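You operate a simulated robot arm through the tools that you are given. There is no shell and no other tool. Be economical: measure what you need, move in short steps, check, and stop when the job is done.

The job below is to be done with a simulated two-armed robot. You get a single attempt, and the scene is never put back.

TASK
Wipe up the spill on the table with the blue cloth and put it back.

It is judged by the outcome, as a careful person would: the job done as asked, and still so three seconds after it is handed in. It fails if anything else is knocked over, pushed out of place, dropped, spilled or broken. Flat cloth is picked up by pressing the open fingertips on it (5 to 10 N) and closing them slowly along it; thin cloth reads only 2 to 8 mm in the jaws.

THE ROBOT
Two 7-joint arms with three-finger grippers on one trunk, on a base that drives. Base frame: it is fixed to the floor where the robot stands at the start and does not move with it; the origin is under the middle of the robot, x ahead of it, y to its left, z up; the surface under the hand at the start is at about z = 740. Lengths are in mm, angles in rad, forces in N, time in s.
The left shoulder is at the start at [56, 154, 953], the right one opposite. With the tool pointing down near the work surface each hand reaches from about 240 to 640 mm from the robot's upright axis, wherever it stands, measured 20 degrees to its own side. Payload 2.69 kg a hand.
The tool frame of a hand sits at the grasp point between the pads (the TCP): z along the fingers, y along the line on which they close. The tips reach 29 mm beyond it. The gripper opens to 120 mm. The gripper's body begins 78 mm behind the TCP.
Orientation is told as [roll, pitch, yaw] about the base's x, y, z axes, in that order, counted from this pose: with the fingers straight down and closing along the base's y, the tool's x points along the base's -x, its y along +y and its z along -z.

THE INTERFACE
- The arms move only by the tool apply_moves. It takes "left_steps", "right_steps" or both (then of equal length, played together; a hand with none holds still); each is a list of rows, each an object (a shift or turn left out is 0, a gripper value left out holds the last) with "jaw": the opening, from 0 (shut) to 1 (fully open); "linear": the shift along the tool's x, y, z in mm, a list of three; "dr": the turn, a rotation vector about the tool's x, y, z in rad, a list of three. In form: [{"jaw": jaw, "linear": [tx, ty, tz], "dr": [ax, ay, az]}, ...]. A call has 1 to 12 rows; each row shifts and turns the commanded pose from where the row before left it, along the tool's axes as they then stand. Rows are played at 5 a second. More than 50 mm and 0.15 rad between two rows, or a gripper value outside its range, and nothing of the call is played. Where a pose cannot be reached the arm comes as near as it can. A force on the tool above 40 N (or 10 N above the force at the start of the call, whichever is more), or a blocked arm, ends the call early, and 0.2 s more pass. The fingers move at their own pace and stop on an object; they squeeze with about 22 N. The grip force told is the motor's: it shows also when the fingers shut on nothing. Time passes only in rows, and 0.2 s behind the last, so rows that do not move let the fingers close. The reply holds the time, the measured pose of the TCP, the force on the tool along the base axes, the opening and the grip force, in the units named above and with some noise, with the torque about the TCP (base axes, N m) and any sound that the robot's microphone picked up.
- Cameras (640 x 400 px; columns grow to the right, rows downward): "scene" is now at [168.4, -32, 1102.4]; the picture's right is [-0.38, -0.93, 0.00], its down [-0.49, 0.20, -0.85] and it looks along [0.78, -0.32, -0.53] (base axes); focal length 228 px, centre (320, 200). "left" rides on the left gripper at [63, 0, -104] in its tool frame; the picture's right is [0.00, 1.00, 0.00], its down [-0.83, 0.00, -0.56] and it looks along [-0.56, 0.00, 0.83] (tool axes); focal length 275 px, centre (320, 200). "right" rides on the right gripper at [63, 0, -104] in its tool frame; the picture's right is [0.00, 1.00, 0.00], its down [-0.83, 0.00, -0.56] and it looks along [-0.56, 0.00, 0.83] (tool axes); focal length 275 px, centre (320, 200).
- camera(camera): a new picture of that camera. No time passes.
- lift_body(by): slides the trunk up (or, below 0, down) by that many mm; the arms and the scene camera ride with it, the base frame stays. It gives what a move gives, with no picture.
- roll_base(legs): drives the robot by 1 to 6 legs, each [ahead, left, turn to the left] in mm, mm and rad, along the robot's own axes; the way and the turn of a leg run together, so that a leg with both is an arc; at most 1500 mm and 3.142 rad a leg. The arms and the cameras ride along, it lands a little off, and it stops where it bumps. It gives what a move gives.
- turn_head(pan, tilt): turns the head with the scene camera to pan (to the left, within 1.396 rad either way) and tilt (down, from -0.506 to 1.204), counted from straight ahead of the robot. It gives what a move gives.
- pixel_to_xyz(camera, pixels): for up to 12 pixels [column, row] of the newest picture of that camera ("zoom" is the newest enlarged one), the place [x, y, z] in the base frame of the surface seen there, good to about 3 mm. No time passes.
- inspect(camera, box): a new picture of the part [left, top, right, bottom] of that camera's present view, enlarged. No time passes.
- hand_in(): hands the job in; it is judged then, once.

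Go step by step. Measure first, check grasps and placings, and put right what went wrong. The budget is 80 turns and 78 pictures, counting those below and the enlarged ones. Unless the task says otherwise, let go and move clear before handing in, and close with one line.

The tools are called after "Request:" as a command line: name --argument value ..., lists and objects as JSON in quotes. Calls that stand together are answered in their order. apply_moves: Moves the arms, as the interface text tells. Its arguments: {"type":"object","properties":{"left_steps":{"type":"array"},"right_steps":{"type":"array"}},"required":[]} The other tools are called the same way: lift_body (by) slides the trunk up or down; roll_base (legs) drives the base; turn_head (pan, tilt) turns the head that bears the scene camera; camera (camera) takes a picture; pixel_to_xyz (camera, pixels) gives the place of the surface under pixels of a picture; inspect (camera, box) takes an enlarged picture of a part of a camera's view; hand_in () hands the job in.

At the start:

```text
t: 0.0
left_ee_pos: [344.4, -12.2, 964.6]
left_tcp_rot: [0.0, -0.001, 0.0]
left_force: [-0.1, -0.1, 1.0]
left_torque: [-0.02, -0.01, 0.01]
left_finger_gap: 120.2
left_gripper_force: 0.0
right_ee_pos: [336.3, -475.7, 938.3]
right_tcp_rot: [0.0, -0.003, 0.0]
right_force: [0.3, 0.0, -0.3]
right_torque: [-0.02, 0.0, 0.01]
right_finger_gap: 119.9
right_gripper_force: 0.2
trunk travel left (down, up): [-325.0, 113.0]
robot x, y, heading: [-0.3, 1.2, 0.003]
head pan, tilt: [-0.389, 0.564]
```

scene: 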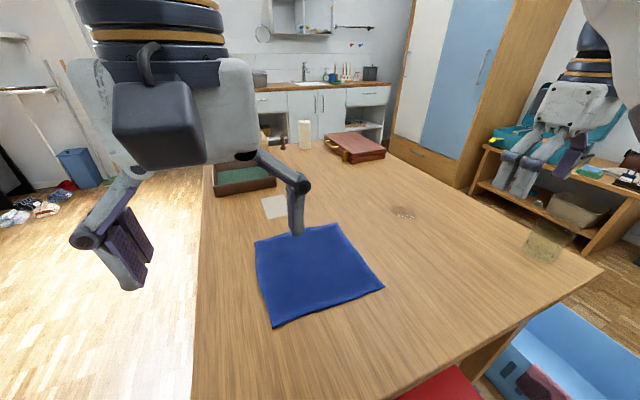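
right: 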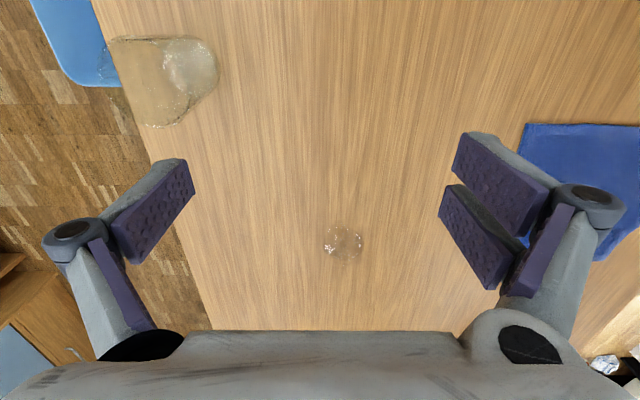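
left: 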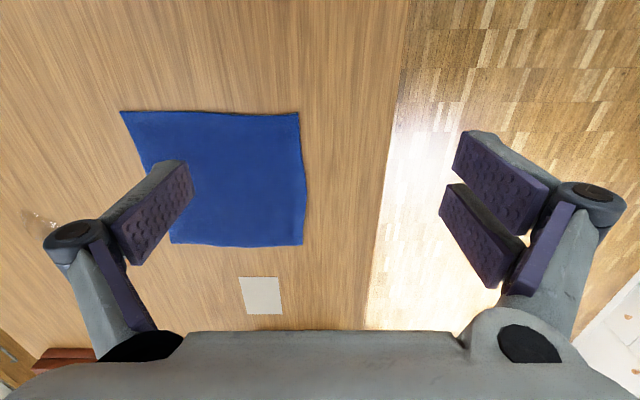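

The blue cloth lies flat at scene (315,272), the spill looks to be at scene (403,212), and there is a clear glass at (545,243). I'll measure these first.

Request:
pixel_to_xyz --camera "scene" --pixels '[[255, 241], [338, 224], [384, 287], [274, 327], [403, 212], [392, 210], [416, 214], [545, 243], [273, 207], [315, 275]]'

Request:
pixel_to_xyz --camera "right" --pixels '[[345, 244], [328, 244], [362, 244], [345, 228], [345, 262], [523, 125], [600, 260], [160, 80], [210, 80]]'

Request:
pixel_to_xyz --camera "left" --pixels '[[121, 111], [299, 113], [306, 190], [302, 244], [171, 243], [240, 278], [280, 278], [283, 313], [38, 220]]'

Request:
inspect --camera "right" --box '[280, 190, 420, 290]'

Request:
inspect --camera "scene" --box '[220, 110, 460, 260]'

```text
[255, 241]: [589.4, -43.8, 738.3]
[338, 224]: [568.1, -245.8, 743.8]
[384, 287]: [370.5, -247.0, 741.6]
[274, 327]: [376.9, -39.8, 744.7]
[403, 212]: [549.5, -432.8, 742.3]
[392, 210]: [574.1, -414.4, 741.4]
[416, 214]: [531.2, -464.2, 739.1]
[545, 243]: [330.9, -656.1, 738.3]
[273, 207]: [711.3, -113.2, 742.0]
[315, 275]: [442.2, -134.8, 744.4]
```

```text
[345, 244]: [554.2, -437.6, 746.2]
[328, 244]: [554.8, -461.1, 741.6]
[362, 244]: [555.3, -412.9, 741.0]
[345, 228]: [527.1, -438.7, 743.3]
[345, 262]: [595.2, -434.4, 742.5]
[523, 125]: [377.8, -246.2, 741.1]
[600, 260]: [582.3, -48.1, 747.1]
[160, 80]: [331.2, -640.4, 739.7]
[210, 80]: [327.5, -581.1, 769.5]
```

```text
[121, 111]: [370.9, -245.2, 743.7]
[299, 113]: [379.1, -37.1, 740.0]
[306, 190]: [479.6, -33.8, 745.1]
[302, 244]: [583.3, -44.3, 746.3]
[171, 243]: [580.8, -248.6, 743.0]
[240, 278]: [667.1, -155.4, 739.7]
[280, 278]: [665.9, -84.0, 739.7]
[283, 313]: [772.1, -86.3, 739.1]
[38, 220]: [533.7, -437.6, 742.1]
```

```text
4.00 times, centred on (350, 240) of right
```

zoom: 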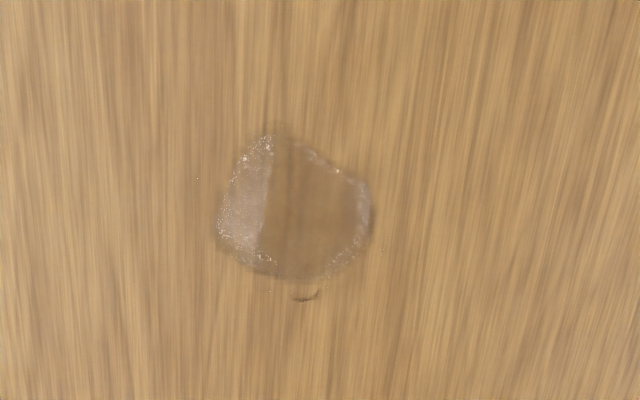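

```text
2.67 times, centred on (340, 185) of scene
```

zoom: 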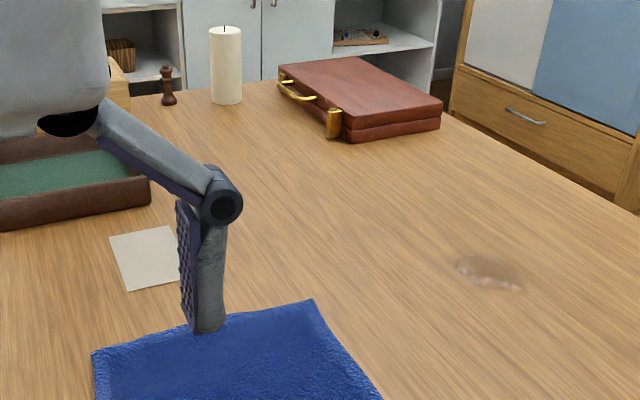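

The spill is about 55 mm across, centred near (557,-437). The cloth is about 210 mm square, centred near (478,-143), with its near spill edge at y≈-246. I plan to drive right so both hands can reach, so I'm checking the floor there first.

Request:
turn_head --pan -0.9 --tilt 1.0

Request:
camera --camera "scene"

```text
t: 0.9
left_ee_pos: [342.9, -14.6, 965.2]
left_tcp_rot: [0.0, -0.001, 0.001]
left_force: [-0.7, -0.1, -0.4]
left_torque: [0.0, -0.01, -0.02]
left_finger_gap: 119.9
left_gripper_force: 0.0
right_ee_pos: [336.2, -478.0, 938.6]
right_tcp_rot: [0.001, -0.003, 0.001]
right_force: [-0.4, 0.4, -0.2]
right_torque: [0.0, 0.0, 0.0]
right_finger_gap: 119.9
right_gripper_force: 0.0
trunk travel left (down, up): [-325.0, 113.0]
robot x, y, heading: [0.3, 2.7, -0.002]
head pan, tilt: [-0.901, 1.0]
```

```text
72 pictures are left
```

scene: 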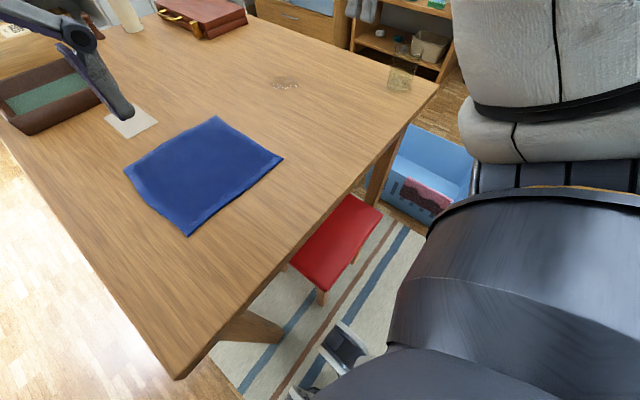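

Request:
pixel_to_xyz --camera "scene" --pixels '[[335, 245], [295, 262], [375, 205], [320, 300], [175, 378], [435, 85], [260, 300], [350, 345], [425, 200], [330, 360], [300, 395], [250, 345]]'

```text
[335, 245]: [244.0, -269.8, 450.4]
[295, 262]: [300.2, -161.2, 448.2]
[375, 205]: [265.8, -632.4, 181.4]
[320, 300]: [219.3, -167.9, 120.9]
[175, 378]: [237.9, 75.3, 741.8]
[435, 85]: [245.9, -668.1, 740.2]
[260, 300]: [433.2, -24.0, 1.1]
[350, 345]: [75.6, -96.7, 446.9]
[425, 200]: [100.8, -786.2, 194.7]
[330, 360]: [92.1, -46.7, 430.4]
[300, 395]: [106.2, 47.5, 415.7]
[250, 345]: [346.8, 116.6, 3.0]
```

Request:
turn_head --pan -0.5 --tilt 1.2

Request:
camera --camera "scene"

```text
t: 1.8
left_ee_pos: [343.3, -13.2, 964.8]
left_tcp_rot: [0.001, 0.0, 0.002]
left_force: [-0.6, -0.4, -0.9]
left_torque: [0.0, -0.05, 0.02]
left_finger_gap: 120.0
left_gripper_force: 0.1
right_ee_pos: [337.6, -477.6, 938.7]
right_tcp_rot: [0.002, -0.001, -0.002]
right_force: [0.6, 0.4, 0.1]
right_torque: [0.01, 0.0, -0.01]
right_finger_gap: 120.1
right_gripper_force: 0.1
trunk travel left (down, up): [-325.0, 113.0]
robot x, y, heading: [1.0, 1.8, 0.0]
head pan, tilt: [-0.499, 1.201]
```

```text
71 pictures are left
```

scene: 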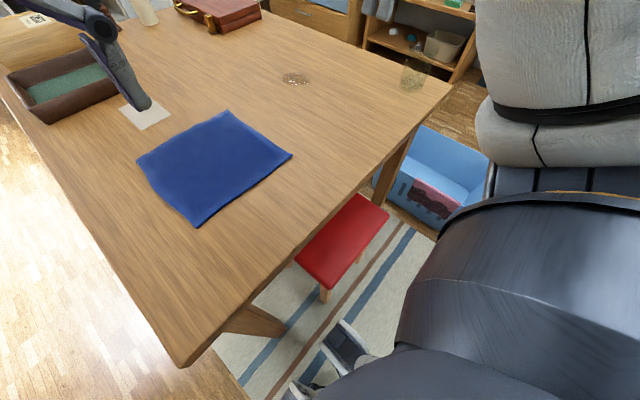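

Request:
pixel_to_xyz --camera "scene" --pixels '[[329, 286], [386, 212], [360, 197], [300, 260], [324, 300], [342, 325], [375, 360], [330, 345], [290, 392], [440, 225], [385, 195], [360, 325]]'

Request:
inspect --camera "scene" --box '[240, 180, 480, 400]'

```text
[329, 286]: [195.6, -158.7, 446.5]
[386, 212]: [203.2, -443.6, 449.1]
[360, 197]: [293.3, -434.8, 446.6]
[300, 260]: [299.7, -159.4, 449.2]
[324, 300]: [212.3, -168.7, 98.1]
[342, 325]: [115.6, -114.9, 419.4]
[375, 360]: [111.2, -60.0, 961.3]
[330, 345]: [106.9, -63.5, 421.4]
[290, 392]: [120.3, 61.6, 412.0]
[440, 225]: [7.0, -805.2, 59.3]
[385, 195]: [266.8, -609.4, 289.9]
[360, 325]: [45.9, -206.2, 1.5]
```

```text
1.82 times, centred on (360, 290) of scene
```

zoom: 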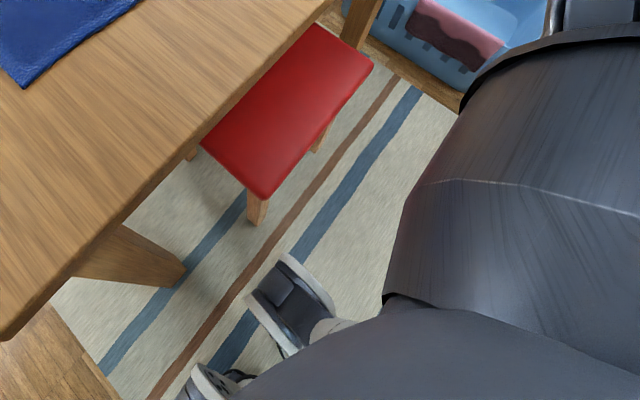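

The stool's near edge is at x≈195 and the base front at about x≈120, so I can strafe right with a little backing. I'll tuck the right hand in first.

Request:
apply_moves --right_steps '[{"linear": [-20, 45, 0]}, {"linear": [-20, 45, 0]}, {"linear": [-20, 45, 0]}, {"linear": [-20, 45, 0]}]'

Request:
roll_base --legs '[[-15, 0, 0], [0, -215, 0]]'

Request:
camera --camera "scene"

Request:
camera --camera "right"

```text
t: 2.5
left_ee_pos: [344.4, -13.2, 965.3]
left_tcp_rot: [0.001, 0.001, 0.0]
left_force: [-0.3, -0.3, -0.7]
left_torque: [0.03, 0.01, 0.03]
left_finger_gap: 120.1
left_gripper_force: 0.1
right_ee_pos: [353.3, -420.8, 904.3]
right_tcp_rot: [0.159, 0.027, -0.13]
right_force: [0.2, -0.5, 0.4]
right_torque: [0.01, -0.03, 0.01]
right_finger_gap: 119.8
right_gripper_force: 0.1
right hand out of reach, approached as far as the arm can: row 3
trunk travel left (down, up): [-325.0, 113.0]
robot x, y, heading: [-1.0, 1.6, 0.001]
head pan, tilt: [-0.499, 1.201]
stopped in row 3 (right hand): the arm was blocked; the commanded pose is now the measured one
```

```text
t: 4.2
left_ee_pos: [328.0, -87.6, 965.4]
left_tcp_rot: [-0.001, 0.001, 0.002]
left_force: [0.0, 0.3, 0.2]
left_torque: [-0.01, 0.0, 0.01]
left_finger_gap: 120.1
left_gripper_force: 0.1
right_ee_pos: [336.9, -494.8, 901.0]
right_tcp_rot: [0.163, 0.036, -0.131]
right_force: [-0.3, 0.2, 0.4]
right_torque: [-0.03, -0.02, -0.01]
right_finger_gap: 120.1
right_gripper_force: 0.0
trunk travel left (down, up): [-325.0, 113.0]
robot x, y, heading: [-14.6, -74.4, 0.003]
head pan, tilt: [-0.499, 1.201]
stopped in leg 2: the robot was blocked; the commanded pose is now the measured one
```

```text
69 pictures are left
```

scene: 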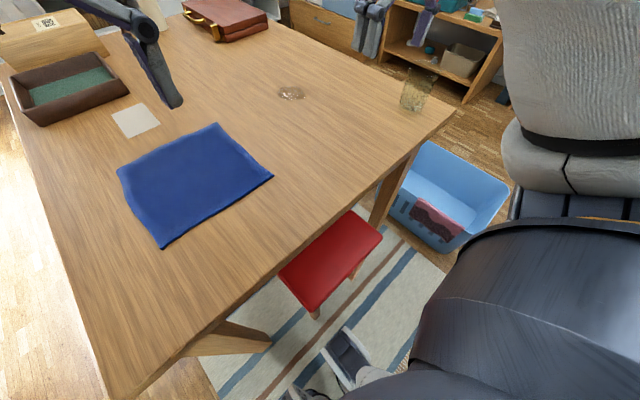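

```text
68 pictures are left
```

right: 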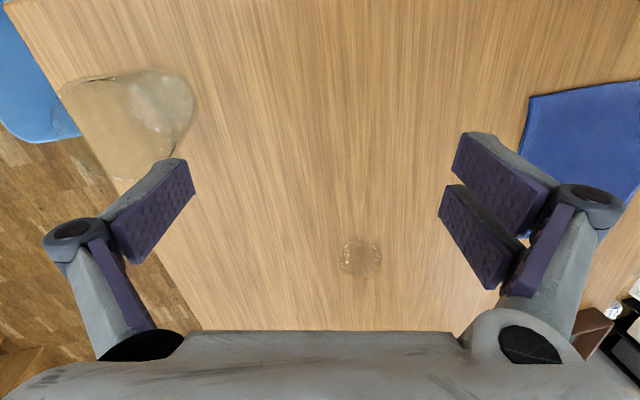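

The base stopped at y≈-74 and the right arm was blocked as well. I'll check whether the stool moved and what is in the way.

Request:
pixel_to_xyz --camera "scene" --pixels '[[312, 311], [381, 235], [354, 211], [282, 276], [315, 318], [346, 335], [365, 375], [330, 345], [350, 350], [405, 345], [418, 280], [400, 300]]'

Request:
turn_head --pan -1.39 --tilt 0.9

Request:
camera --camera "scene"

```text
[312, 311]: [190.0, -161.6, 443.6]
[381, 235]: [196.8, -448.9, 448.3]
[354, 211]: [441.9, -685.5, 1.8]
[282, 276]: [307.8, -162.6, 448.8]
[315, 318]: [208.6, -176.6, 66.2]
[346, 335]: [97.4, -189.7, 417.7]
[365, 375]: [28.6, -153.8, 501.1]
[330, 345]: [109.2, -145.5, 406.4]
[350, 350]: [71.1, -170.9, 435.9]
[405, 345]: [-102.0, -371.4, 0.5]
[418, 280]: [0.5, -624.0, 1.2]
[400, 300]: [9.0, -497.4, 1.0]
```

```text
t: 5.4
left_ee_pos: [329.7, -87.8, 965.2]
left_tcp_rot: [0.001, -0.002, 0.002]
left_force: [1.7, 0.1, 0.6]
left_torque: [-0.01, -0.01, 0.02]
left_finger_gap: 119.9
left_gripper_force: 0.2
right_ee_pos: [338.9, -495.5, 902.4]
right_tcp_rot: [0.163, 0.029, -0.129]
right_force: [-0.1, 0.6, 0.0]
right_torque: [-0.02, 0.01, 0.0]
right_finger_gap: 119.8
right_gripper_force: 0.2
trunk travel left (down, up): [-325.0, 113.0]
robot x, y, heading: [-14.4, -76.9, -0.001]
head pan, tilt: [-1.389, 0.901]
```

```text
67 pictures are left
```

scene: 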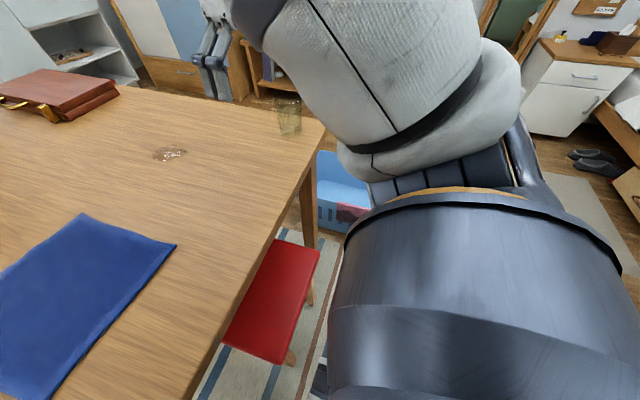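

The stool hasn't moved, so the base probably just touched its corner and I need to pass further back. I'll raise the trunk to clear the glass, back off, then strafe right.

Request:
lift_body --by 100

Request:
roll_base --legs '[[-55, 0, 0], [0, -220, 0]]'

Request:
turn_head --pan 0.0 --tilt 0.9

Request:
camera --camera "scene"

```text
t: 6.7
left_ee_pos: [329.6, -88.1, 1064.0]
left_tcp_rot: [0.0, 0.002, 0.0]
left_force: [0.5, -0.9, 0.6]
left_torque: [0.0, 0.02, -0.01]
left_finger_gap: 120.1
left_gripper_force: 0.1
right_ee_pos: [338.7, -496.6, 1001.5]
right_tcp_rot: [0.16, 0.031, -0.128]
right_force: [0.4, 0.1, -0.6]
right_torque: [0.0, 0.03, 0.0]
right_finger_gap: 119.9
right_gripper_force: 0.0
trunk travel left (down, up): [-425.0, 13.0]
robot x, y, heading: [-14.2, -75.8, 0.001]
head pan, tilt: [-1.389, 0.901]
```

```text
t: 9.6
left_ee_pos: [273.1, -307.9, 1064.9]
left_tcp_rot: [0.001, 0.0, 0.002]
left_force: [0.4, -0.1, 0.1]
left_torque: [0.02, -0.01, -0.05]
left_finger_gap: 119.9
left_gripper_force: 0.0
right_ee_pos: [284.2, -714.5, 1002.0]
right_tcp_rot: [0.162, 0.028, -0.129]
right_force: [-1.0, 0.4, -0.4]
right_torque: [0.02, 0.02, 0.03]
right_finger_gap: 119.9
right_gripper_force: 0.0
trunk travel left (down, up): [-425.0, 13.0]
robot x, y, heading: [-67.1, -295.2, 0.001]
head pan, tilt: [-1.389, 0.901]
```

```text
t: 11.1
left_ee_pos: [274.9, -307.4, 1064.6]
left_tcp_rot: [-0.002, 0.0, 0.002]
left_force: [0.3, 0.2, 0.2]
left_torque: [-0.02, -0.02, -0.03]
left_finger_gap: 120.0
left_gripper_force: 0.1
right_ee_pos: [284.3, -714.4, 1001.8]
right_tcp_rot: [0.161, 0.029, -0.129]
right_force: [-0.8, 0.3, 0.5]
right_torque: [0.03, -0.03, 0.04]
right_finger_gap: 120.1
right_gripper_force: 0.1
trunk travel left (down, up): [-425.0, 13.0]
robot x, y, heading: [-68.6, -289.3, -0.004]
head pan, tilt: [0.0, 0.901]
```

```text
66 pictures are left
```

scene: 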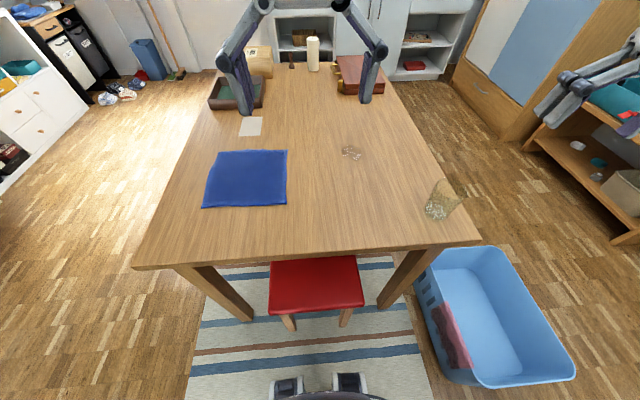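

The robot is at (-68,-290) with a clear view, and the cloth and spill are unchanged. I'll move the left hand out to the left, then bring the right hand across towards the cloth's right edge and straighten it.

Request:
apply_moves --left_steps '[{"linear": [-15, 40, 0]}, {"linear": [-15, 40, 0]}, {"linear": [-15, 40, 0]}, {"linear": [-15, 40, 0]}, {"linear": [-15, 40, 0]}, {"linear": [-15, 40, 0]}]' --right_steps '[{"linear": [-20, 20, 0], "dr": [0.08, 0, -0.065]}, {"linear": [-20, 20, 0], "dr": [0.08, -0.03, -0.065]}, {"linear": [-30, 35, 0]}, {"linear": [-30, 35, 0]}, {"linear": [-30, 35, 0]}, {"linear": [-30, 35, 0]}]'

```text
t: 12.5
left_ee_pos: [365.4, -65.0, 1063.9]
left_tcp_rot: [-0.001, 0.001, 0.0]
left_force: [0.3, -0.1, -0.6]
left_torque: [-0.03, 0.04, 0.03]
left_finger_gap: 120.1
left_gripper_force: 0.1
right_ee_pos: [449.9, -536.7, 1007.2]
right_tcp_rot: [0.003, -0.012, -0.002]
right_force: [1.3, 0.9, 0.6]
right_torque: [-0.05, 0.04, -0.01]
right_finger_gap: 120.0
right_gripper_force: 0.1
trunk travel left (down, up): [-425.0, 13.0]
robot x, y, heading: [-71.0, -298.1, -0.002]
head pan, tilt: [0.0, 0.901]
```

Request:
lift_body --by -100

Request:
apply_moves --right_steps '[{"linear": [-5, 42, 10], "jaw": 0.35}, {"linear": [-5, 42, 10]}, {"linear": [-5, 42, 10]}, {"linear": [-5, 42, 10]}, {"linear": [-5, 42, 10]}, {"linear": [-2, 42, 10]}, {"linear": [0, 42, 10]}]'

Request:
camera --camera "right"

```text
t: 13.8
left_ee_pos: [363.4, -68.0, 964.4]
left_tcp_rot: [0.0, -0.004, 0.003]
left_force: [-0.2, -0.5, -0.1]
left_torque: [0.0, -0.01, 0.0]
left_finger_gap: 120.0
left_gripper_force: 0.1
right_ee_pos: [447.4, -539.2, 909.5]
right_tcp_rot: [0.002, -0.015, -0.002]
right_force: [-0.8, -0.1, 0.5]
right_torque: [0.04, -0.01, -0.04]
right_finger_gap: 120.5
right_gripper_force: 0.0
trunk travel left (down, up): [-325.0, 113.0]
robot x, y, heading: [-72.8, -295.3, -0.001]
head pan, tilt: [0.0, 0.901]
```

```text
t: 15.4
left_ee_pos: [362.9, -67.0, 964.9]
left_tcp_rot: [0.001, 0.002, 0.0]
left_force: [-0.3, 0.1, 0.6]
left_torque: [0.03, 0.0, -0.04]
left_finger_gap: 120.1
left_gripper_force: 0.0
right_ee_pos: [478.8, -260.7, 838.9]
right_tcp_rot: [0.003, -0.008, -0.015]
right_force: [0.3, 0.5, -0.5]
right_torque: [0.02, 0.02, 0.0]
right_finger_gap: 42.2
right_gripper_force: 0.2
right hand out of reach, approached as far as the arm can: row 7
trunk travel left (down, up): [-325.0, 113.0]
robot x, y, heading: [-70.6, -294.8, 0.001]
head pan, tilt: [0.0, 0.901]
```

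```text
65 pictures are left
```

right: 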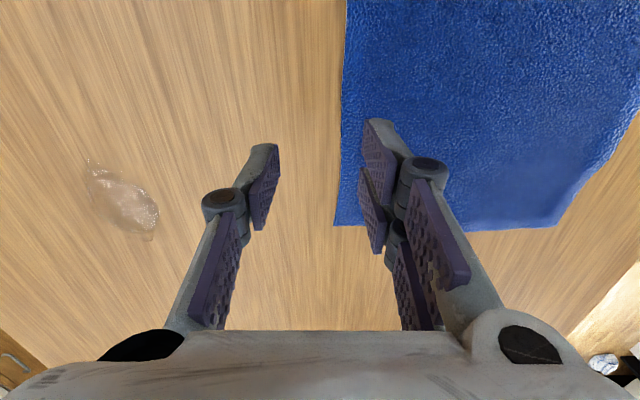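

The right hand reached its inner limit at y≈-260, and the cloth edge is just left of its left finger. I'll roll the base 60 mm left so the right hand can pinch the edge comfortably.

Request:
roll_base --legs '[[0, 62, 0]]'

Request:
camera --camera "right"

```text
t: 16.6
left_ee_pos: [363.3, -4.2, 964.3]
left_tcp_rot: [0.001, 0.0, -0.001]
left_force: [-1.1, 0.8, 0.2]
left_torque: [-0.05, 0.02, 0.0]
left_finger_gap: 120.0
left_gripper_force: 0.1
right_ee_pos: [478.2, -195.3, 843.0]
right_tcp_rot: [0.005, -0.015, -0.01]
right_force: [-0.1, 0.4, 0.5]
right_torque: [-0.02, 0.01, 0.01]
right_finger_gap: 41.9
right_gripper_force: 0.0
trunk travel left (down, up): [-325.0, 113.0]
robot x, y, heading: [-69.9, -230.2, 0.001]
head pan, tilt: [0.0, 0.901]
```

```text
64 pictures are left
```

right: 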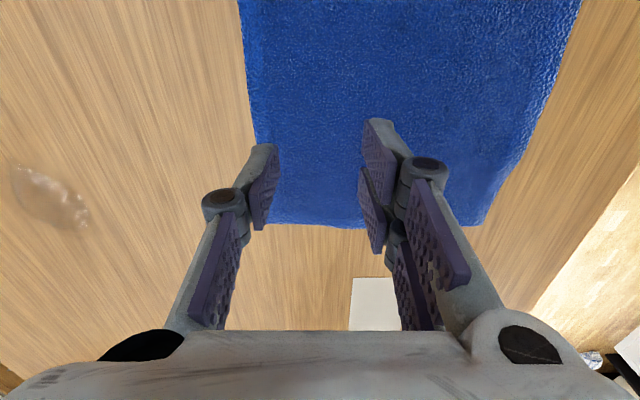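

Request:
apply_moves --right_steps '[{"linear": [12, -10, 20], "jaw": 0.27}, {"linear": [11, -10, 20]}, {"linear": [0, 0, 15]}, {"linear": [0, 0, 6]}, {"linear": [0, 0, 0]}]'

Request:
camera --camera "right"

```text
t: 17.8
left_ee_pos: [364.0, -4.9, 964.8]
left_tcp_rot: [0.001, -0.002, 0.0]
left_force: [-0.4, -0.5, 0.3]
left_torque: [0.01, -0.01, -0.01]
left_finger_gap: 120.0
left_gripper_force: 0.0
right_ee_pos: [454.0, -216.4, 781.4]
right_tcp_rot: [0.007, -0.013, -0.01]
right_force: [0.2, -0.2, 0.3]
right_torque: [-0.02, 0.03, 0.02]
right_finger_gap: 32.5
right_gripper_force: 0.1
trunk travel left (down, up): [-325.0, 113.0]
robot x, y, heading: [-69.6, -231.3, -0.002]
head pan, tilt: [0.0, 0.901]
```

```text
63 pictures are left
```

right: 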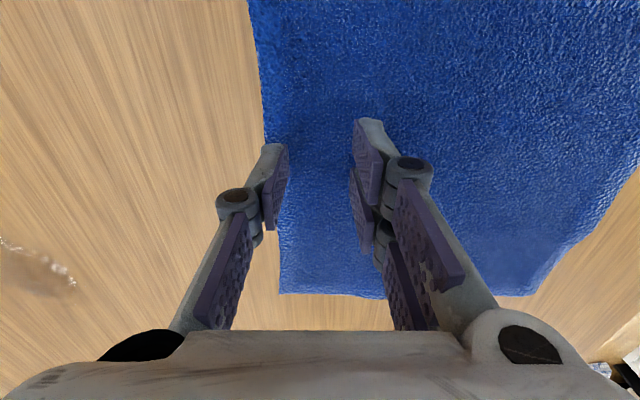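

The right fingertip is right on the cloth's edge at (270,150), so I'll shift 9 mm inward and press down gently.

Request:
apply_moves --right_steps '[{"linear": [0, 9, 0]}, {"linear": [0, 0, 4]}, {"linear": [0, 0, 3]}, {"linear": [0, 0, 2]}]'

```text
t: 18.8
left_ee_pos: [363.3, -5.5, 964.8]
left_tcp_rot: [0.0, 0.001, -0.002]
left_force: [0.4, -1.2, -0.2]
left_torque: [-0.02, 0.01, 0.02]
left_finger_gap: 119.9
left_gripper_force: 0.1
right_ee_pos: [454.7, -206.4, 773.6]
right_tcp_rot: [0.007, -0.014, -0.011]
right_force: [0.5, 0.1, -0.5]
right_torque: [0.03, 0.04, -0.02]
right_finger_gap: 32.2
right_gripper_force: 0.1
trunk travel left (down, up): [-325.0, 113.0]
robot x, y, heading: [-69.2, -231.9, 0.007]
head pan, tilt: [0.0, 0.901]
```

Request:
apply_moves --right_steps '[{"linear": [0, 0, 2]}, {"linear": [0, 0, 1.5]}]'

```text
t: 19.4
left_ee_pos: [361.6, -4.9, 965.0]
left_tcp_rot: [0.0, -0.001, 0.001]
left_force: [-0.4, 1.1, 0.5]
left_torque: [0.02, -0.02, -0.02]
left_finger_gap: 120.1
left_gripper_force: 0.1
right_ee_pos: [455.7, -206.7, 771.8]
right_tcp_rot: [0.01, -0.018, -0.01]
right_force: [-1.7, -2.2, 10.8]
right_torque: [0.01, 0.09, 0.01]
right_finger_gap: 32.3
right_gripper_force: 0.1
trunk travel left (down, up): [-325.0, 113.0]
robot x, y, heading: [-75.1, -229.8, 0.001]
head pan, tilt: [0.0, 0.901]
```

Contact is at 10.8 N. I'll ease off slightly and close slowly.

Request:
apply_moves --right_steps '[{"linear": [0, 0, -0.4], "jaw": 0.24}, {"jaw": 0.21}, {"jaw": 0.18}, {"jaw": 0.15}, {"jaw": 0.12}, {"jaw": 0.09}, {"jaw": 0.06}, {"jaw": 0.03}, {"jaw": 0.0}, {"jaw": 0}, {"jaw": 0}]'

Request:
camera --camera "right"

```text
t: 21.8
left_ee_pos: [362.6, -3.6, 964.9]
left_tcp_rot: [0.0, -0.002, 0.0]
left_force: [0.4, -0.5, 0.1]
left_torque: [-0.02, 0.0, -0.02]
left_finger_gap: 120.1
left_gripper_force: 0.0
right_ee_pos: [455.1, -206.7, 770.5]
right_tcp_rot: [0.006, -0.014, -0.011]
right_force: [-0.7, 0.2, 5.1]
right_torque: [0.03, 0.03, 0.03]
right_finger_gap: 4.9
right_gripper_force: 21.6
trunk travel left (down, up): [-325.0, 113.0]
robot x, y, heading: [-68.4, -230.5, -0.004]
head pan, tilt: [0.0, 0.901]
```

```text
62 pictures are left
```

right: 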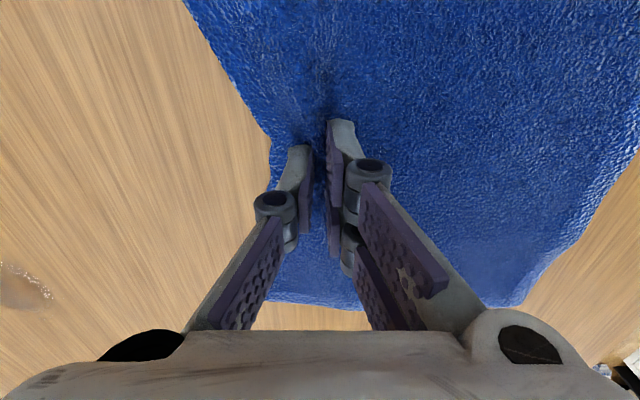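

The cloth is gripped (gap 4.9 mm, 21.6 N). I'll lift slightly, drag toward the spill, then roll the base back right.

Request:
apply_moves --right_steps '[{"linear": [0, 0, -8]}, {"linear": [-5, -25, 0]}, {"linear": [-5, -25, 0]}, {"linear": [-5, -25, 0]}, {"linear": [-5, -25, 0]}]'

Request:
roll_base --legs '[[0, -65, 0]]'

Request:
camera --camera "scene"

```text
t: 23.0
left_ee_pos: [364.1, -5.2, 964.9]
left_tcp_rot: [-0.001, -0.001, 0.001]
left_force: [0.3, 0.1, -0.2]
left_torque: [-0.02, 0.02, 0.02]
left_finger_gap: 120.2
left_gripper_force: 0.1
right_ee_pos: [474.2, -307.5, 776.7]
right_tcp_rot: [0.005, -0.014, -0.009]
right_force: [0.5, -0.6, -0.6]
right_torque: [0.01, -0.01, -0.01]
right_finger_gap: 5.4
right_gripper_force: 22.2
trunk travel left (down, up): [-325.0, 113.0]
robot x, y, heading: [-69.7, -234.8, 0.003]
head pan, tilt: [0.0, 0.901]
```

```text
t: 24.1
left_ee_pos: [362.5, -68.8, 963.9]
left_tcp_rot: [0.001, 0.002, 0.002]
left_force: [0.3, -0.6, -0.4]
left_torque: [0.02, -0.02, -0.02]
left_finger_gap: 120.0
left_gripper_force: 0.0
right_ee_pos: [473.8, -369.4, 777.9]
right_tcp_rot: [0.009, -0.013, -0.009]
right_force: [1.0, 0.5, -0.6]
right_torque: [0.0, 0.0, 0.0]
right_finger_gap: 5.3
right_gripper_force: 22.2
trunk travel left (down, up): [-325.0, 113.0]
robot x, y, heading: [-73.4, -295.1, -0.0]
head pan, tilt: [0.0, 0.901]
```

```text
61 pictures are left
```

scene: 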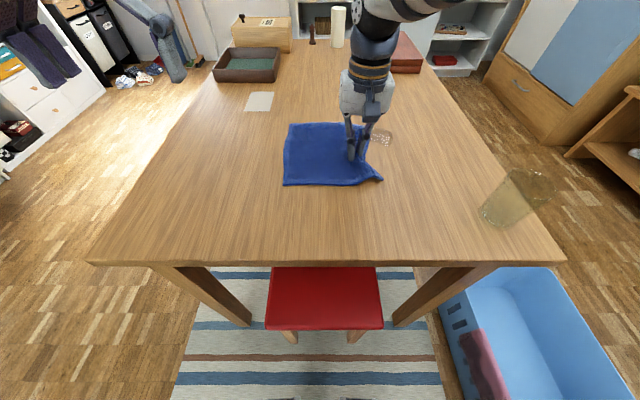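

The cloth follows flat behind the hand. I'll drag it over the spill now.

Request:
apply_moves --right_steps '[{"linear": [-18, -10, 0]}, {"linear": [-18, -15, 2]}, {"linear": [-18, -20, 0]}, {"linear": [-12, -20, 0]}, {"linear": [-4, -20, 0]}, {"linear": [0, -20, 0]}]'

Request:
camera --camera "scene"

Request:
camera --camera "right"

```text
t: 25.6
left_ee_pos: [363.4, -67.9, 964.4]
left_tcp_rot: [-0.001, 0.0, 0.002]
left_force: [0.2, -0.1, -0.4]
left_torque: [0.02, 0.01, -0.01]
left_finger_gap: 120.1
left_gripper_force: 0.0
right_ee_pos: [542.8, -475.9, 775.2]
right_tcp_rot: [0.006, -0.014, -0.008]
right_force: [-1.5, 0.6, 0.9]
right_torque: [-0.02, 0.02, 0.01]
right_finger_gap: 5.2
right_gripper_force: 21.8
trunk travel left (down, up): [-325.0, 113.0]
robot x, y, heading: [-72.5, -294.0, 0.003]
head pan, tilt: [0.0, 0.901]
```

```text
60 pictures are left
```

scene: 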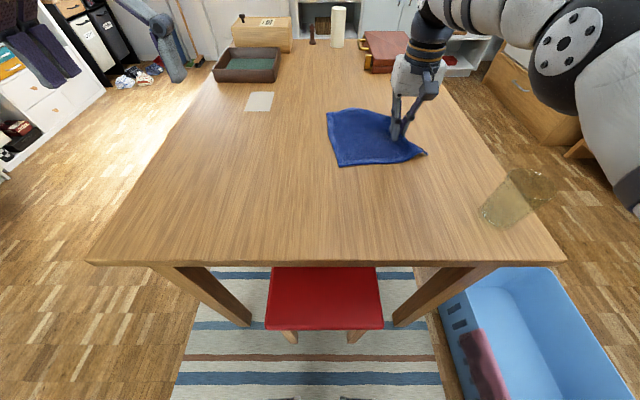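

```text
59 pictures are left
```

right: 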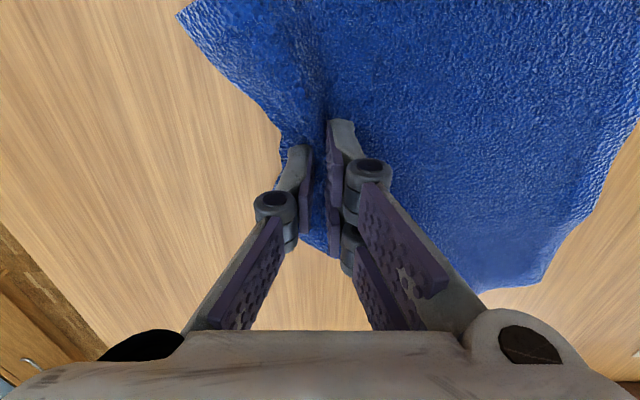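

The spill is hidden under the cloth. I'll press lightly and rub over the spill area.

Request:
apply_moves --right_steps '[{"linear": [0, 0, 3]}, {"linear": [-15, 15, 0.5]}, {"linear": [-15, 15, 0]}, {"linear": [-10, 0, 0]}, {"linear": [20, 10, 0]}, {"linear": [20, 10, 0]}, {"linear": [10, -15, 0]}, {"linear": [-20, -15, 0]}, {"linear": [-20, -15, 0]}]'

```text
t: 27.6
left_ee_pos: [363.6, -68.1, 963.5]
left_tcp_rot: [0.0, 0.0, 0.003]
left_force: [0.0, 0.2, 0.6]
left_torque: [-0.02, 0.02, -0.02]
left_finger_gap: 120.0
left_gripper_force: 0.0
right_ee_pos: [536.7, -473.0, 770.5]
right_tcp_rot: [0.007, -0.014, -0.008]
right_force: [-0.1, 1.4, 4.1]
right_torque: [0.05, 0.04, -0.03]
right_finger_gap: 5.3
right_gripper_force: 22.1
right hand out of reach, approached as far as the arm can: row 2, 3, 4
trunk travel left (down, up): [-325.0, 113.0]
robot x, y, heading: [-67.4, -292.2, 0.001]
head pan, tilt: [0.0, 0.901]
```

Request:
apply_moves --right_steps '[{"linear": [-12, 10, 0]}, {"linear": [0, 20, 0]}, {"linear": [0, 20, 0]}, {"linear": [0, 15, 0]}, {"linear": [12, 0, 0]}, {"linear": [0, -20, 0]}, {"linear": [0, -20, 0]}, {"linear": [0, -20, 0]}, {"linear": [0, -20, 0]}, {"linear": [0, -20, 0]}]'

Request:
camera --camera "scene"

Request:
camera --camera "right"

```text
t: 29.8
left_ee_pos: [363.7, -68.4, 965.0]
left_tcp_rot: [0.001, 0.0, 0.002]
left_force: [0.9, -0.3, 0.4]
left_torque: [0.01, 0.04, 0.02]
left_finger_gap: 120.1
left_gripper_force: 0.1
right_ee_pos: [529.4, -509.3, 771.2]
right_tcp_rot: [0.007, -0.014, -0.009]
right_force: [0.8, 0.9, 2.1]
right_torque: [0.04, 0.05, 0.01]
right_finger_gap: 4.9
right_gripper_force: 21.8
right hand out of reach, approached as far as the arm can: row 3
trunk travel left (down, up): [-325.0, 113.0]
robot x, y, heading: [-70.7, -296.6, -0.005]
head pan, tilt: [0.0, 0.901]
```

```text
58 pictures are left
```

scene: 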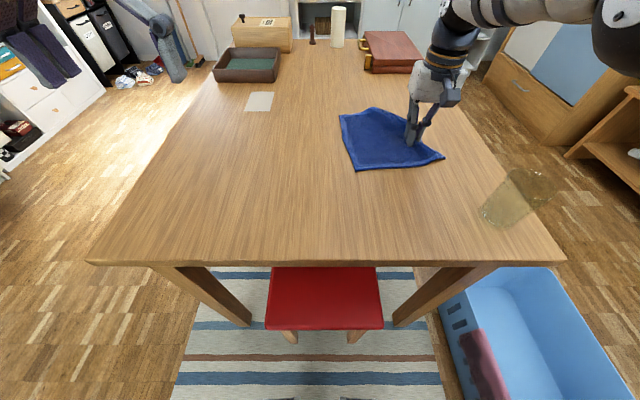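

```text
57 pictures are left
```

right: 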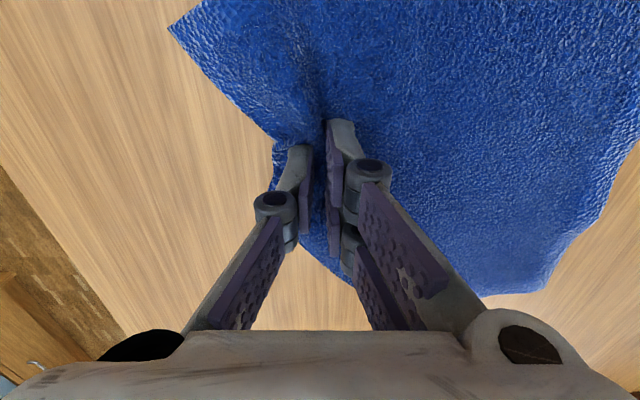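

Request:
pixel_to_xyz --camera "scene" --pixels '[[340, 115], [358, 168], [348, 140], [375, 108], [442, 157], [408, 163], [385, 135], [355, 140]]'

```text
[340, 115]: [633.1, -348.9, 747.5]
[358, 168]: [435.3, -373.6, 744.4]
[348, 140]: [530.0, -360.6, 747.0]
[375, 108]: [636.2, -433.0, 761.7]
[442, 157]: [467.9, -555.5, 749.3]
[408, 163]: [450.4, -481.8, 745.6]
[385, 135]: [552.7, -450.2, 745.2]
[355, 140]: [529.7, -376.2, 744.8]
```

The cloth covers the spill. I'll un-gather it by opening slowly under light pressure, lift clear, then re-grip at its left edge (y≈-360) to pull it back.

Request:
apply_moves --right_steps '[{"jaw": 0.05, "linear": [0, 0, 0.5]}, {"jaw": 0.1}, {"jaw": 0.15}, {"jaw": 0.2}, {"jaw": 0.25}, {"linear": [0, 0, -10]}, {"linear": [0, 0, -25]}, {"linear": [0, 30, -10]}, {"linear": [0, 40, -10]}, {"linear": [0, 40, 0]}]'

Request:
camera --camera "right"

Request:
camera --camera "scene"

```text
t: 31.9
left_ee_pos: [362.9, -67.8, 963.7]
left_tcp_rot: [0.0, -0.002, 0.002]
left_force: [-0.2, 0.6, -0.1]
left_torque: [0.0, 0.04, -0.01]
left_finger_gap: 120.0
left_gripper_force: 0.1
right_ee_pos: [529.9, -398.1, 825.6]
right_tcp_rot: [0.009, -0.014, -0.011]
right_force: [0.0, 0.2, 0.5]
right_torque: [-0.03, 0.0, 0.03]
right_finger_gap: 29.9
right_gripper_force: 0.0
trunk travel left (down, up): [-325.0, 113.0]
robot x, y, heading: [-73.3, -294.9, 0.003]
head pan, tilt: [0.0, 0.901]
```

```text
56 pictures are left
```

right: 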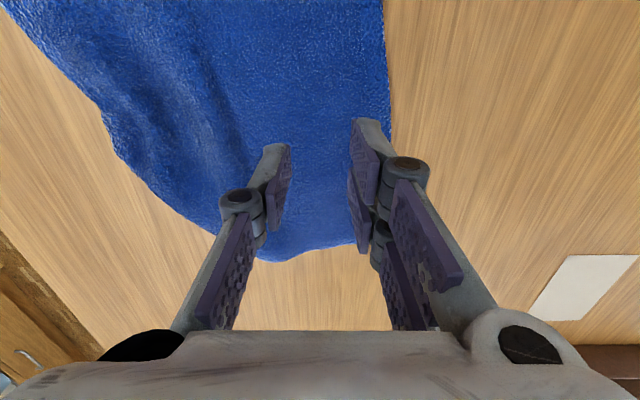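

```text
55 pictures are left
```

scene: 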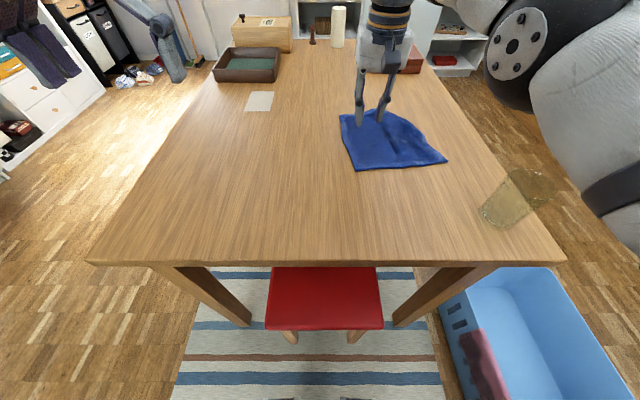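

Both fingertips are over the cloth just inside its left edge. I'll descend and pinch here.

Request:
apply_moves --right_steps '[{"linear": [0, 0, 20]}, {"linear": [0, 0, 20]}, {"linear": [0, 0, 10]}, {"linear": [0, 0, 2]}, {"linear": [0, 0, 1.5]}]'

```text
t: 33.1
left_ee_pos: [363.3, -68.7, 964.8]
left_tcp_rot: [-0.001, -0.001, 0.001]
left_force: [-0.4, -0.3, 0.3]
left_torque: [0.01, -0.04, 0.0]
left_finger_gap: 120.2
left_gripper_force: 0.1
right_ee_pos: [531.5, -398.5, 772.6]
right_tcp_rot: [0.009, -0.014, -0.009]
right_force: [0.0, 1.7, 2.4]
right_torque: [0.04, 0.03, 0.02]
right_finger_gap: 29.8
right_gripper_force: 0.1
trunk travel left (down, up): [-325.0, 113.0]
robot x, y, heading: [-72.1, -294.5, -0.0]
head pan, tilt: [0.0, 0.901]
```

Request:
apply_moves --right_steps '[{"linear": [0, 0, 1]}, {"linear": [0, 0, 0.3], "jaw": 0.21}, {"jaw": 0.18}, {"jaw": 0.15}, {"jaw": 0.12}, {"jaw": 0.09}, {"jaw": 0.06}, {"jaw": 0.03}, {"jaw": 0.0}, {"jaw": 0}, {"jaw": 0}]'

```text
t: 35.5
left_ee_pos: [362.9, -68.0, 966.0]
left_tcp_rot: [-0.002, 0.0, 0.001]
left_force: [0.1, 0.7, -0.3]
left_torque: [0.03, 0.02, 0.0]
left_finger_gap: 120.3
left_gripper_force: 0.1
right_ee_pos: [531.5, -398.2, 770.7]
right_tcp_rot: [0.006, -0.013, -0.01]
right_force: [-0.3, -0.1, 4.6]
right_torque: [-0.02, 0.02, 0.03]
right_finger_gap: 4.2
right_gripper_force: 21.8
trunk travel left (down, up): [-325.0, 113.0]
robot x, y, heading: [-67.8, -292.3, -0.006]
head pan, tilt: [0.0, 0.901]
```

Gripped at 4.2 mm. I'll drag left to expose the spill area and check it.

Request:
apply_moves --right_steps '[{"linear": [0, 0, -6]}, {"linear": [3, 25, 0]}, {"linear": [3, 25, 0]}, {"linear": [3, 25, 0]}, {"linear": [3, 25, 0]}, {"linear": [3, 20, 0]}]'

Request:
roll_base --legs '[[0, 110, 0]]'

Request:
camera --camera "scene"

Request:
inspect --camera "scene" --box '[300, 80, 500, 205]'

```text
t: 37.0
left_ee_pos: [363.5, -68.5, 965.6]
left_tcp_rot: [0.001, -0.001, 0.001]
left_force: [0.4, -0.4, 0.1]
left_torque: [0.03, 0.04, 0.02]
left_finger_gap: 120.3
left_gripper_force: 0.2
right_ee_pos: [501.4, -285.7, 775.0]
right_tcp_rot: [0.007, -0.012, -0.014]
right_force: [0.4, 0.5, 0.6]
right_torque: [-0.02, -0.02, -0.03]
right_finger_gap: 4.6
right_gripper_force: 21.8
right hand out of reach, approached as far as the arm can: row 4, 5, 6
trunk travel left (down, up): [-325.0, 113.0]
robot x, y, heading: [-73.0, -293.8, -0.001]
head pan, tilt: [0.0, 0.901]
```

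```text
t: 38.5
left_ee_pos: [363.8, 40.5, 964.3]
left_tcp_rot: [0.0, -0.001, 0.0]
left_force: [0.1, -0.7, -0.3]
left_torque: [-0.02, 0.03, 0.0]
left_finger_gap: 119.9
left_gripper_force: 0.1
right_ee_pos: [501.0, -175.4, 775.2]
right_tcp_rot: [0.006, -0.013, -0.013]
right_force: [0.2, 0.0, -0.1]
right_torque: [0.01, 0.0, 0.0]
right_finger_gap: 4.4
right_gripper_force: 22.5
trunk travel left (down, up): [-325.0, 113.0]
robot x, y, heading: [-68.7, -185.5, 0.006]
head pan, tilt: [0.0, 0.901]
```

```text
54 pictures are left
```

scene: 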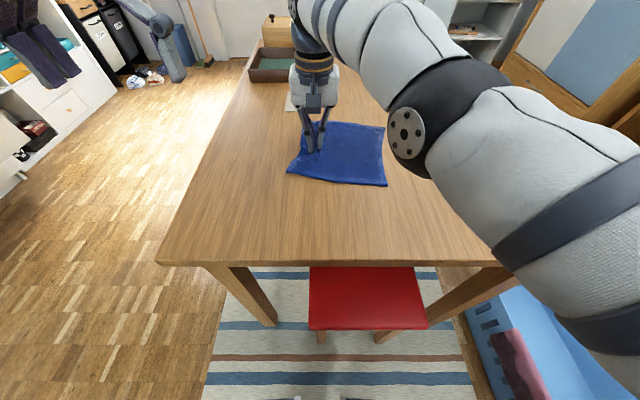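

```text
3.20 times, centred on (400, 142) of scene
```

zoom: 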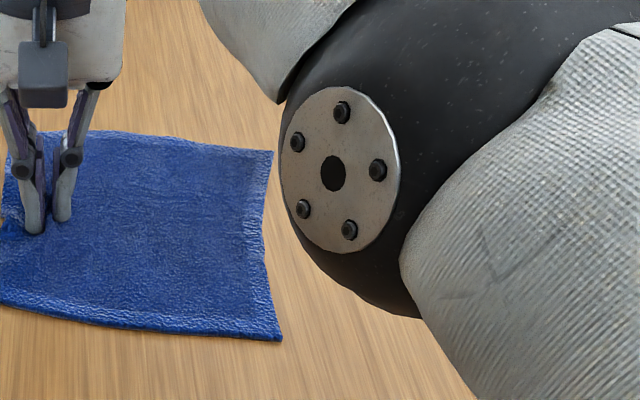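

The cloth follows flat, but the arm hides the spill area. I'll roll the rest of the way left with the cloth, then measure.

Request:
roll_base --legs '[[0, 100, 0]]'

Request:
camera --camera "scene"

```text
t: 39.9
left_ee_pos: [363.4, 141.2, 965.1]
left_tcp_rot: [0.001, 0.001, 0.002]
left_force: [-0.7, -0.6, -0.1]
left_torque: [-0.02, 0.02, -0.02]
left_finger_gap: 120.0
left_gripper_force: 0.1
right_ee_pos: [502.1, -75.7, 775.5]
right_tcp_rot: [0.007, -0.015, -0.012]
right_force: [-0.1, 0.2, -0.2]
right_torque: [-0.01, -0.06, 0.01]
right_finger_gap: 4.7
right_gripper_force: 21.9
trunk travel left (down, up): [-325.0, 113.0]
robot x, y, heading: [-72.3, -90.6, 0.003]
head pan, tilt: [0.0, 0.901]
```

```text
52 pictures are left
```

scene: 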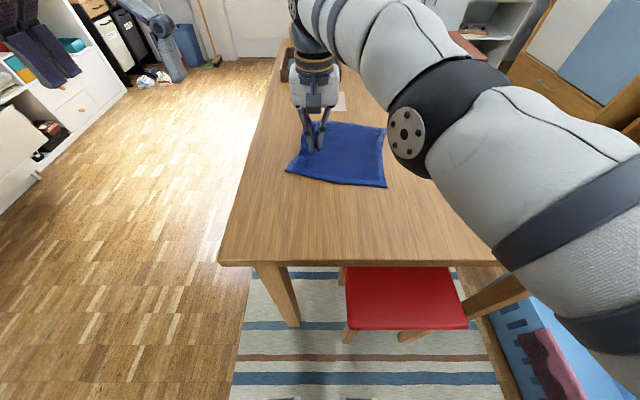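

Request:
pixel_to_xyz --camera "scene" --pixels '[[286, 171], [386, 187], [386, 128], [330, 123], [340, 183], [385, 155], [295, 155]]'

```text
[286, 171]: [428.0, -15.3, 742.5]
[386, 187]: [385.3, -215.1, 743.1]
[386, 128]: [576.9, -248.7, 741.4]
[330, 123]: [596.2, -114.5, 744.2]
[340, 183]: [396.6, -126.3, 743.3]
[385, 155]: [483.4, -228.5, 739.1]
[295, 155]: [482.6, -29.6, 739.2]
```

The cloth is back, but rotated about 9° and roughly 20 mm too far in x. I'll swing the pinch toward the robot with a small yaw to square it up.

Request:
apply_moves --right_steps '[{"linear": [10, 0, 0], "dr": [0, 0, -0.04]}, {"linear": [10, 0, 0], "dr": [0, 0, -0.05]}, {"linear": [10, 0, 0], "dr": [0, 0, -0.05]}, {"linear": [6, 0, 0]}]'

Request:
camera --camera "scene"

```text
t: 40.9
left_ee_pos: [362.9, 140.8, 964.0]
left_tcp_rot: [0.002, 0.0, 0.0]
left_force: [-0.9, 1.2, -0.2]
left_torque: [-0.01, -0.01, 0.04]
left_finger_gap: 120.0
left_gripper_force: 0.1
right_ee_pos: [497.4, -65.4, 782.0]
right_tcp_rot: [0.009, -0.027, 0.106]
right_force: [-0.2, 0.3, -0.5]
right_torque: [0.01, -0.04, -0.07]
right_finger_gap: 4.5
right_gripper_force: 22.2
right hand out of reach, approached as far as the arm can: row 1, 2, 3, 4
trunk travel left (down, up): [-325.0, 113.0]
robot x, y, heading: [-69.4, -84.0, -0.003]
head pan, tilt: [0.0, 0.901]
```

```text
51 pictures are left
```

scene: 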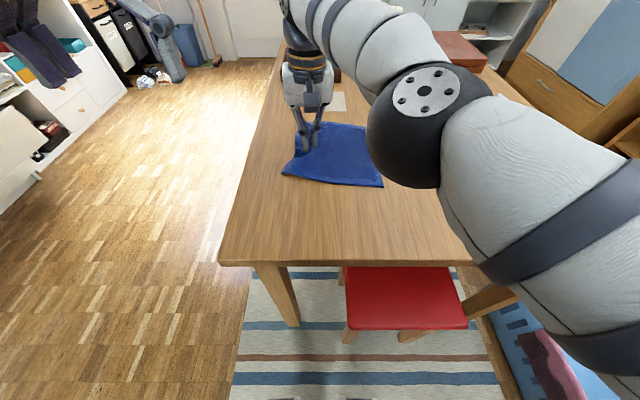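

The arm is at its inner limit, so I'll back the base up instead to pull the pinch toward -x.

Request:
roll_base --legs '[[-30, 0, 0]]'

Request:
camera --camera "scene"

```text
t: 41.7
left_ee_pos: [333.5, 139.8, 966.5]
left_tcp_rot: [-0.001, 0.0, 0.0]
left_force: [0.8, -0.2, 0.3]
left_torque: [-0.02, -0.01, 0.01]
left_finger_gap: 119.8
left_gripper_force: 0.0
right_ee_pos: [466.2, -66.0, 781.4]
right_tcp_rot: [0.011, -0.025, 0.107]
right_force: [-0.2, -0.3, 0.0]
right_torque: [-0.01, -0.01, -0.04]
right_finger_gap: 4.4
right_gripper_force: 22.3
trunk travel left (down, up): [-325.0, 113.0]
robot x, y, heading: [-100.4, -89.0, -0.003]
head pan, tilt: [0.0, 0.901]
```

```text
50 pictures are left
```

scene: 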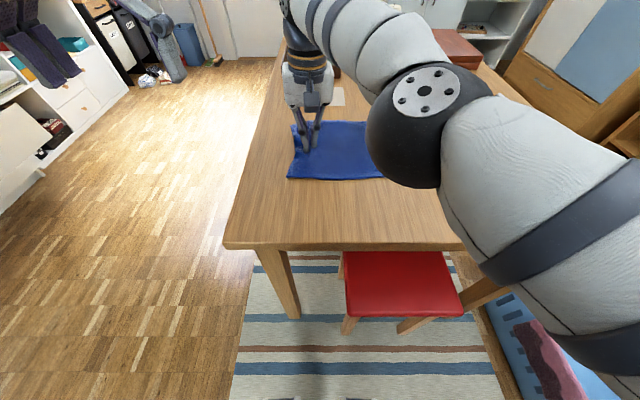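

Request:
pixel_to_xyz --camera "scene" --pixels '[[288, 177], [383, 178], [340, 180], [340, 122], [291, 125], [291, 150], [365, 122], [292, 137]]'

```text
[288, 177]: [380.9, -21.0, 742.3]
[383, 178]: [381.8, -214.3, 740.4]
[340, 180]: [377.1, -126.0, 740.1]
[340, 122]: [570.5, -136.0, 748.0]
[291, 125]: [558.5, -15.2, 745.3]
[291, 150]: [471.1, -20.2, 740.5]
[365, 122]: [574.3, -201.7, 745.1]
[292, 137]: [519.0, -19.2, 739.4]
```

The cloth is now squared up and within about 20 mm of where it lay. I'll bring the command back into reach, press lightly and open slowly to flatten it.

Request:
apply_moves --right_steps '[{"linear": [-15, -5, 0]}, {"linear": [-15, -5, 0]}]'

```text
t: 42.3
left_ee_pos: [335.0, 139.6, 964.2]
left_tcp_rot: [0.0, -0.001, 0.0]
left_force: [-0.5, -0.3, -0.2]
left_torque: [0.04, -0.01, -0.02]
left_finger_gap: 120.2
left_gripper_force: 0.1
right_ee_pos: [472.8, -74.7, 783.2]
right_tcp_rot: [0.011, -0.027, 0.107]
right_force: [1.1, -0.2, -0.5]
right_torque: [0.02, 0.04, -0.04]
right_finger_gap: 4.5
right_gripper_force: 21.9
right hand out of reach, approached as far as the arm can: row 1, 2
trunk travel left (down, up): [-325.0, 113.0]
robot x, y, heading: [-97.6, -90.0, -0.002]
head pan, tilt: [0.0, 0.901]
```

Request:
apply_moves --right_steps '[{"linear": [0, -8, 4]}, {"linear": [0, -6, 4]}]'

```text
t: 42.9
left_ee_pos: [333.9, 139.7, 965.3]
left_tcp_rot: [-0.001, 0.0, 0.002]
left_force: [-0.2, -0.2, 0.3]
left_torque: [-0.02, 0.02, -0.02]
left_finger_gap: 119.8
left_gripper_force: 0.1
right_ee_pos: [476.1, -86.9, 775.4]
right_tcp_rot: [0.01, -0.024, 0.106]
right_force: [-0.4, -0.7, 1.7]
right_torque: [0.02, 0.0, -0.03]
right_finger_gap: 4.3
right_gripper_force: 22.1
trunk travel left (down, up): [-325.0, 113.0]
robot x, y, heading: [-96.9, -87.9, 0.001]
head pan, tilt: [0.0, 0.901]
```

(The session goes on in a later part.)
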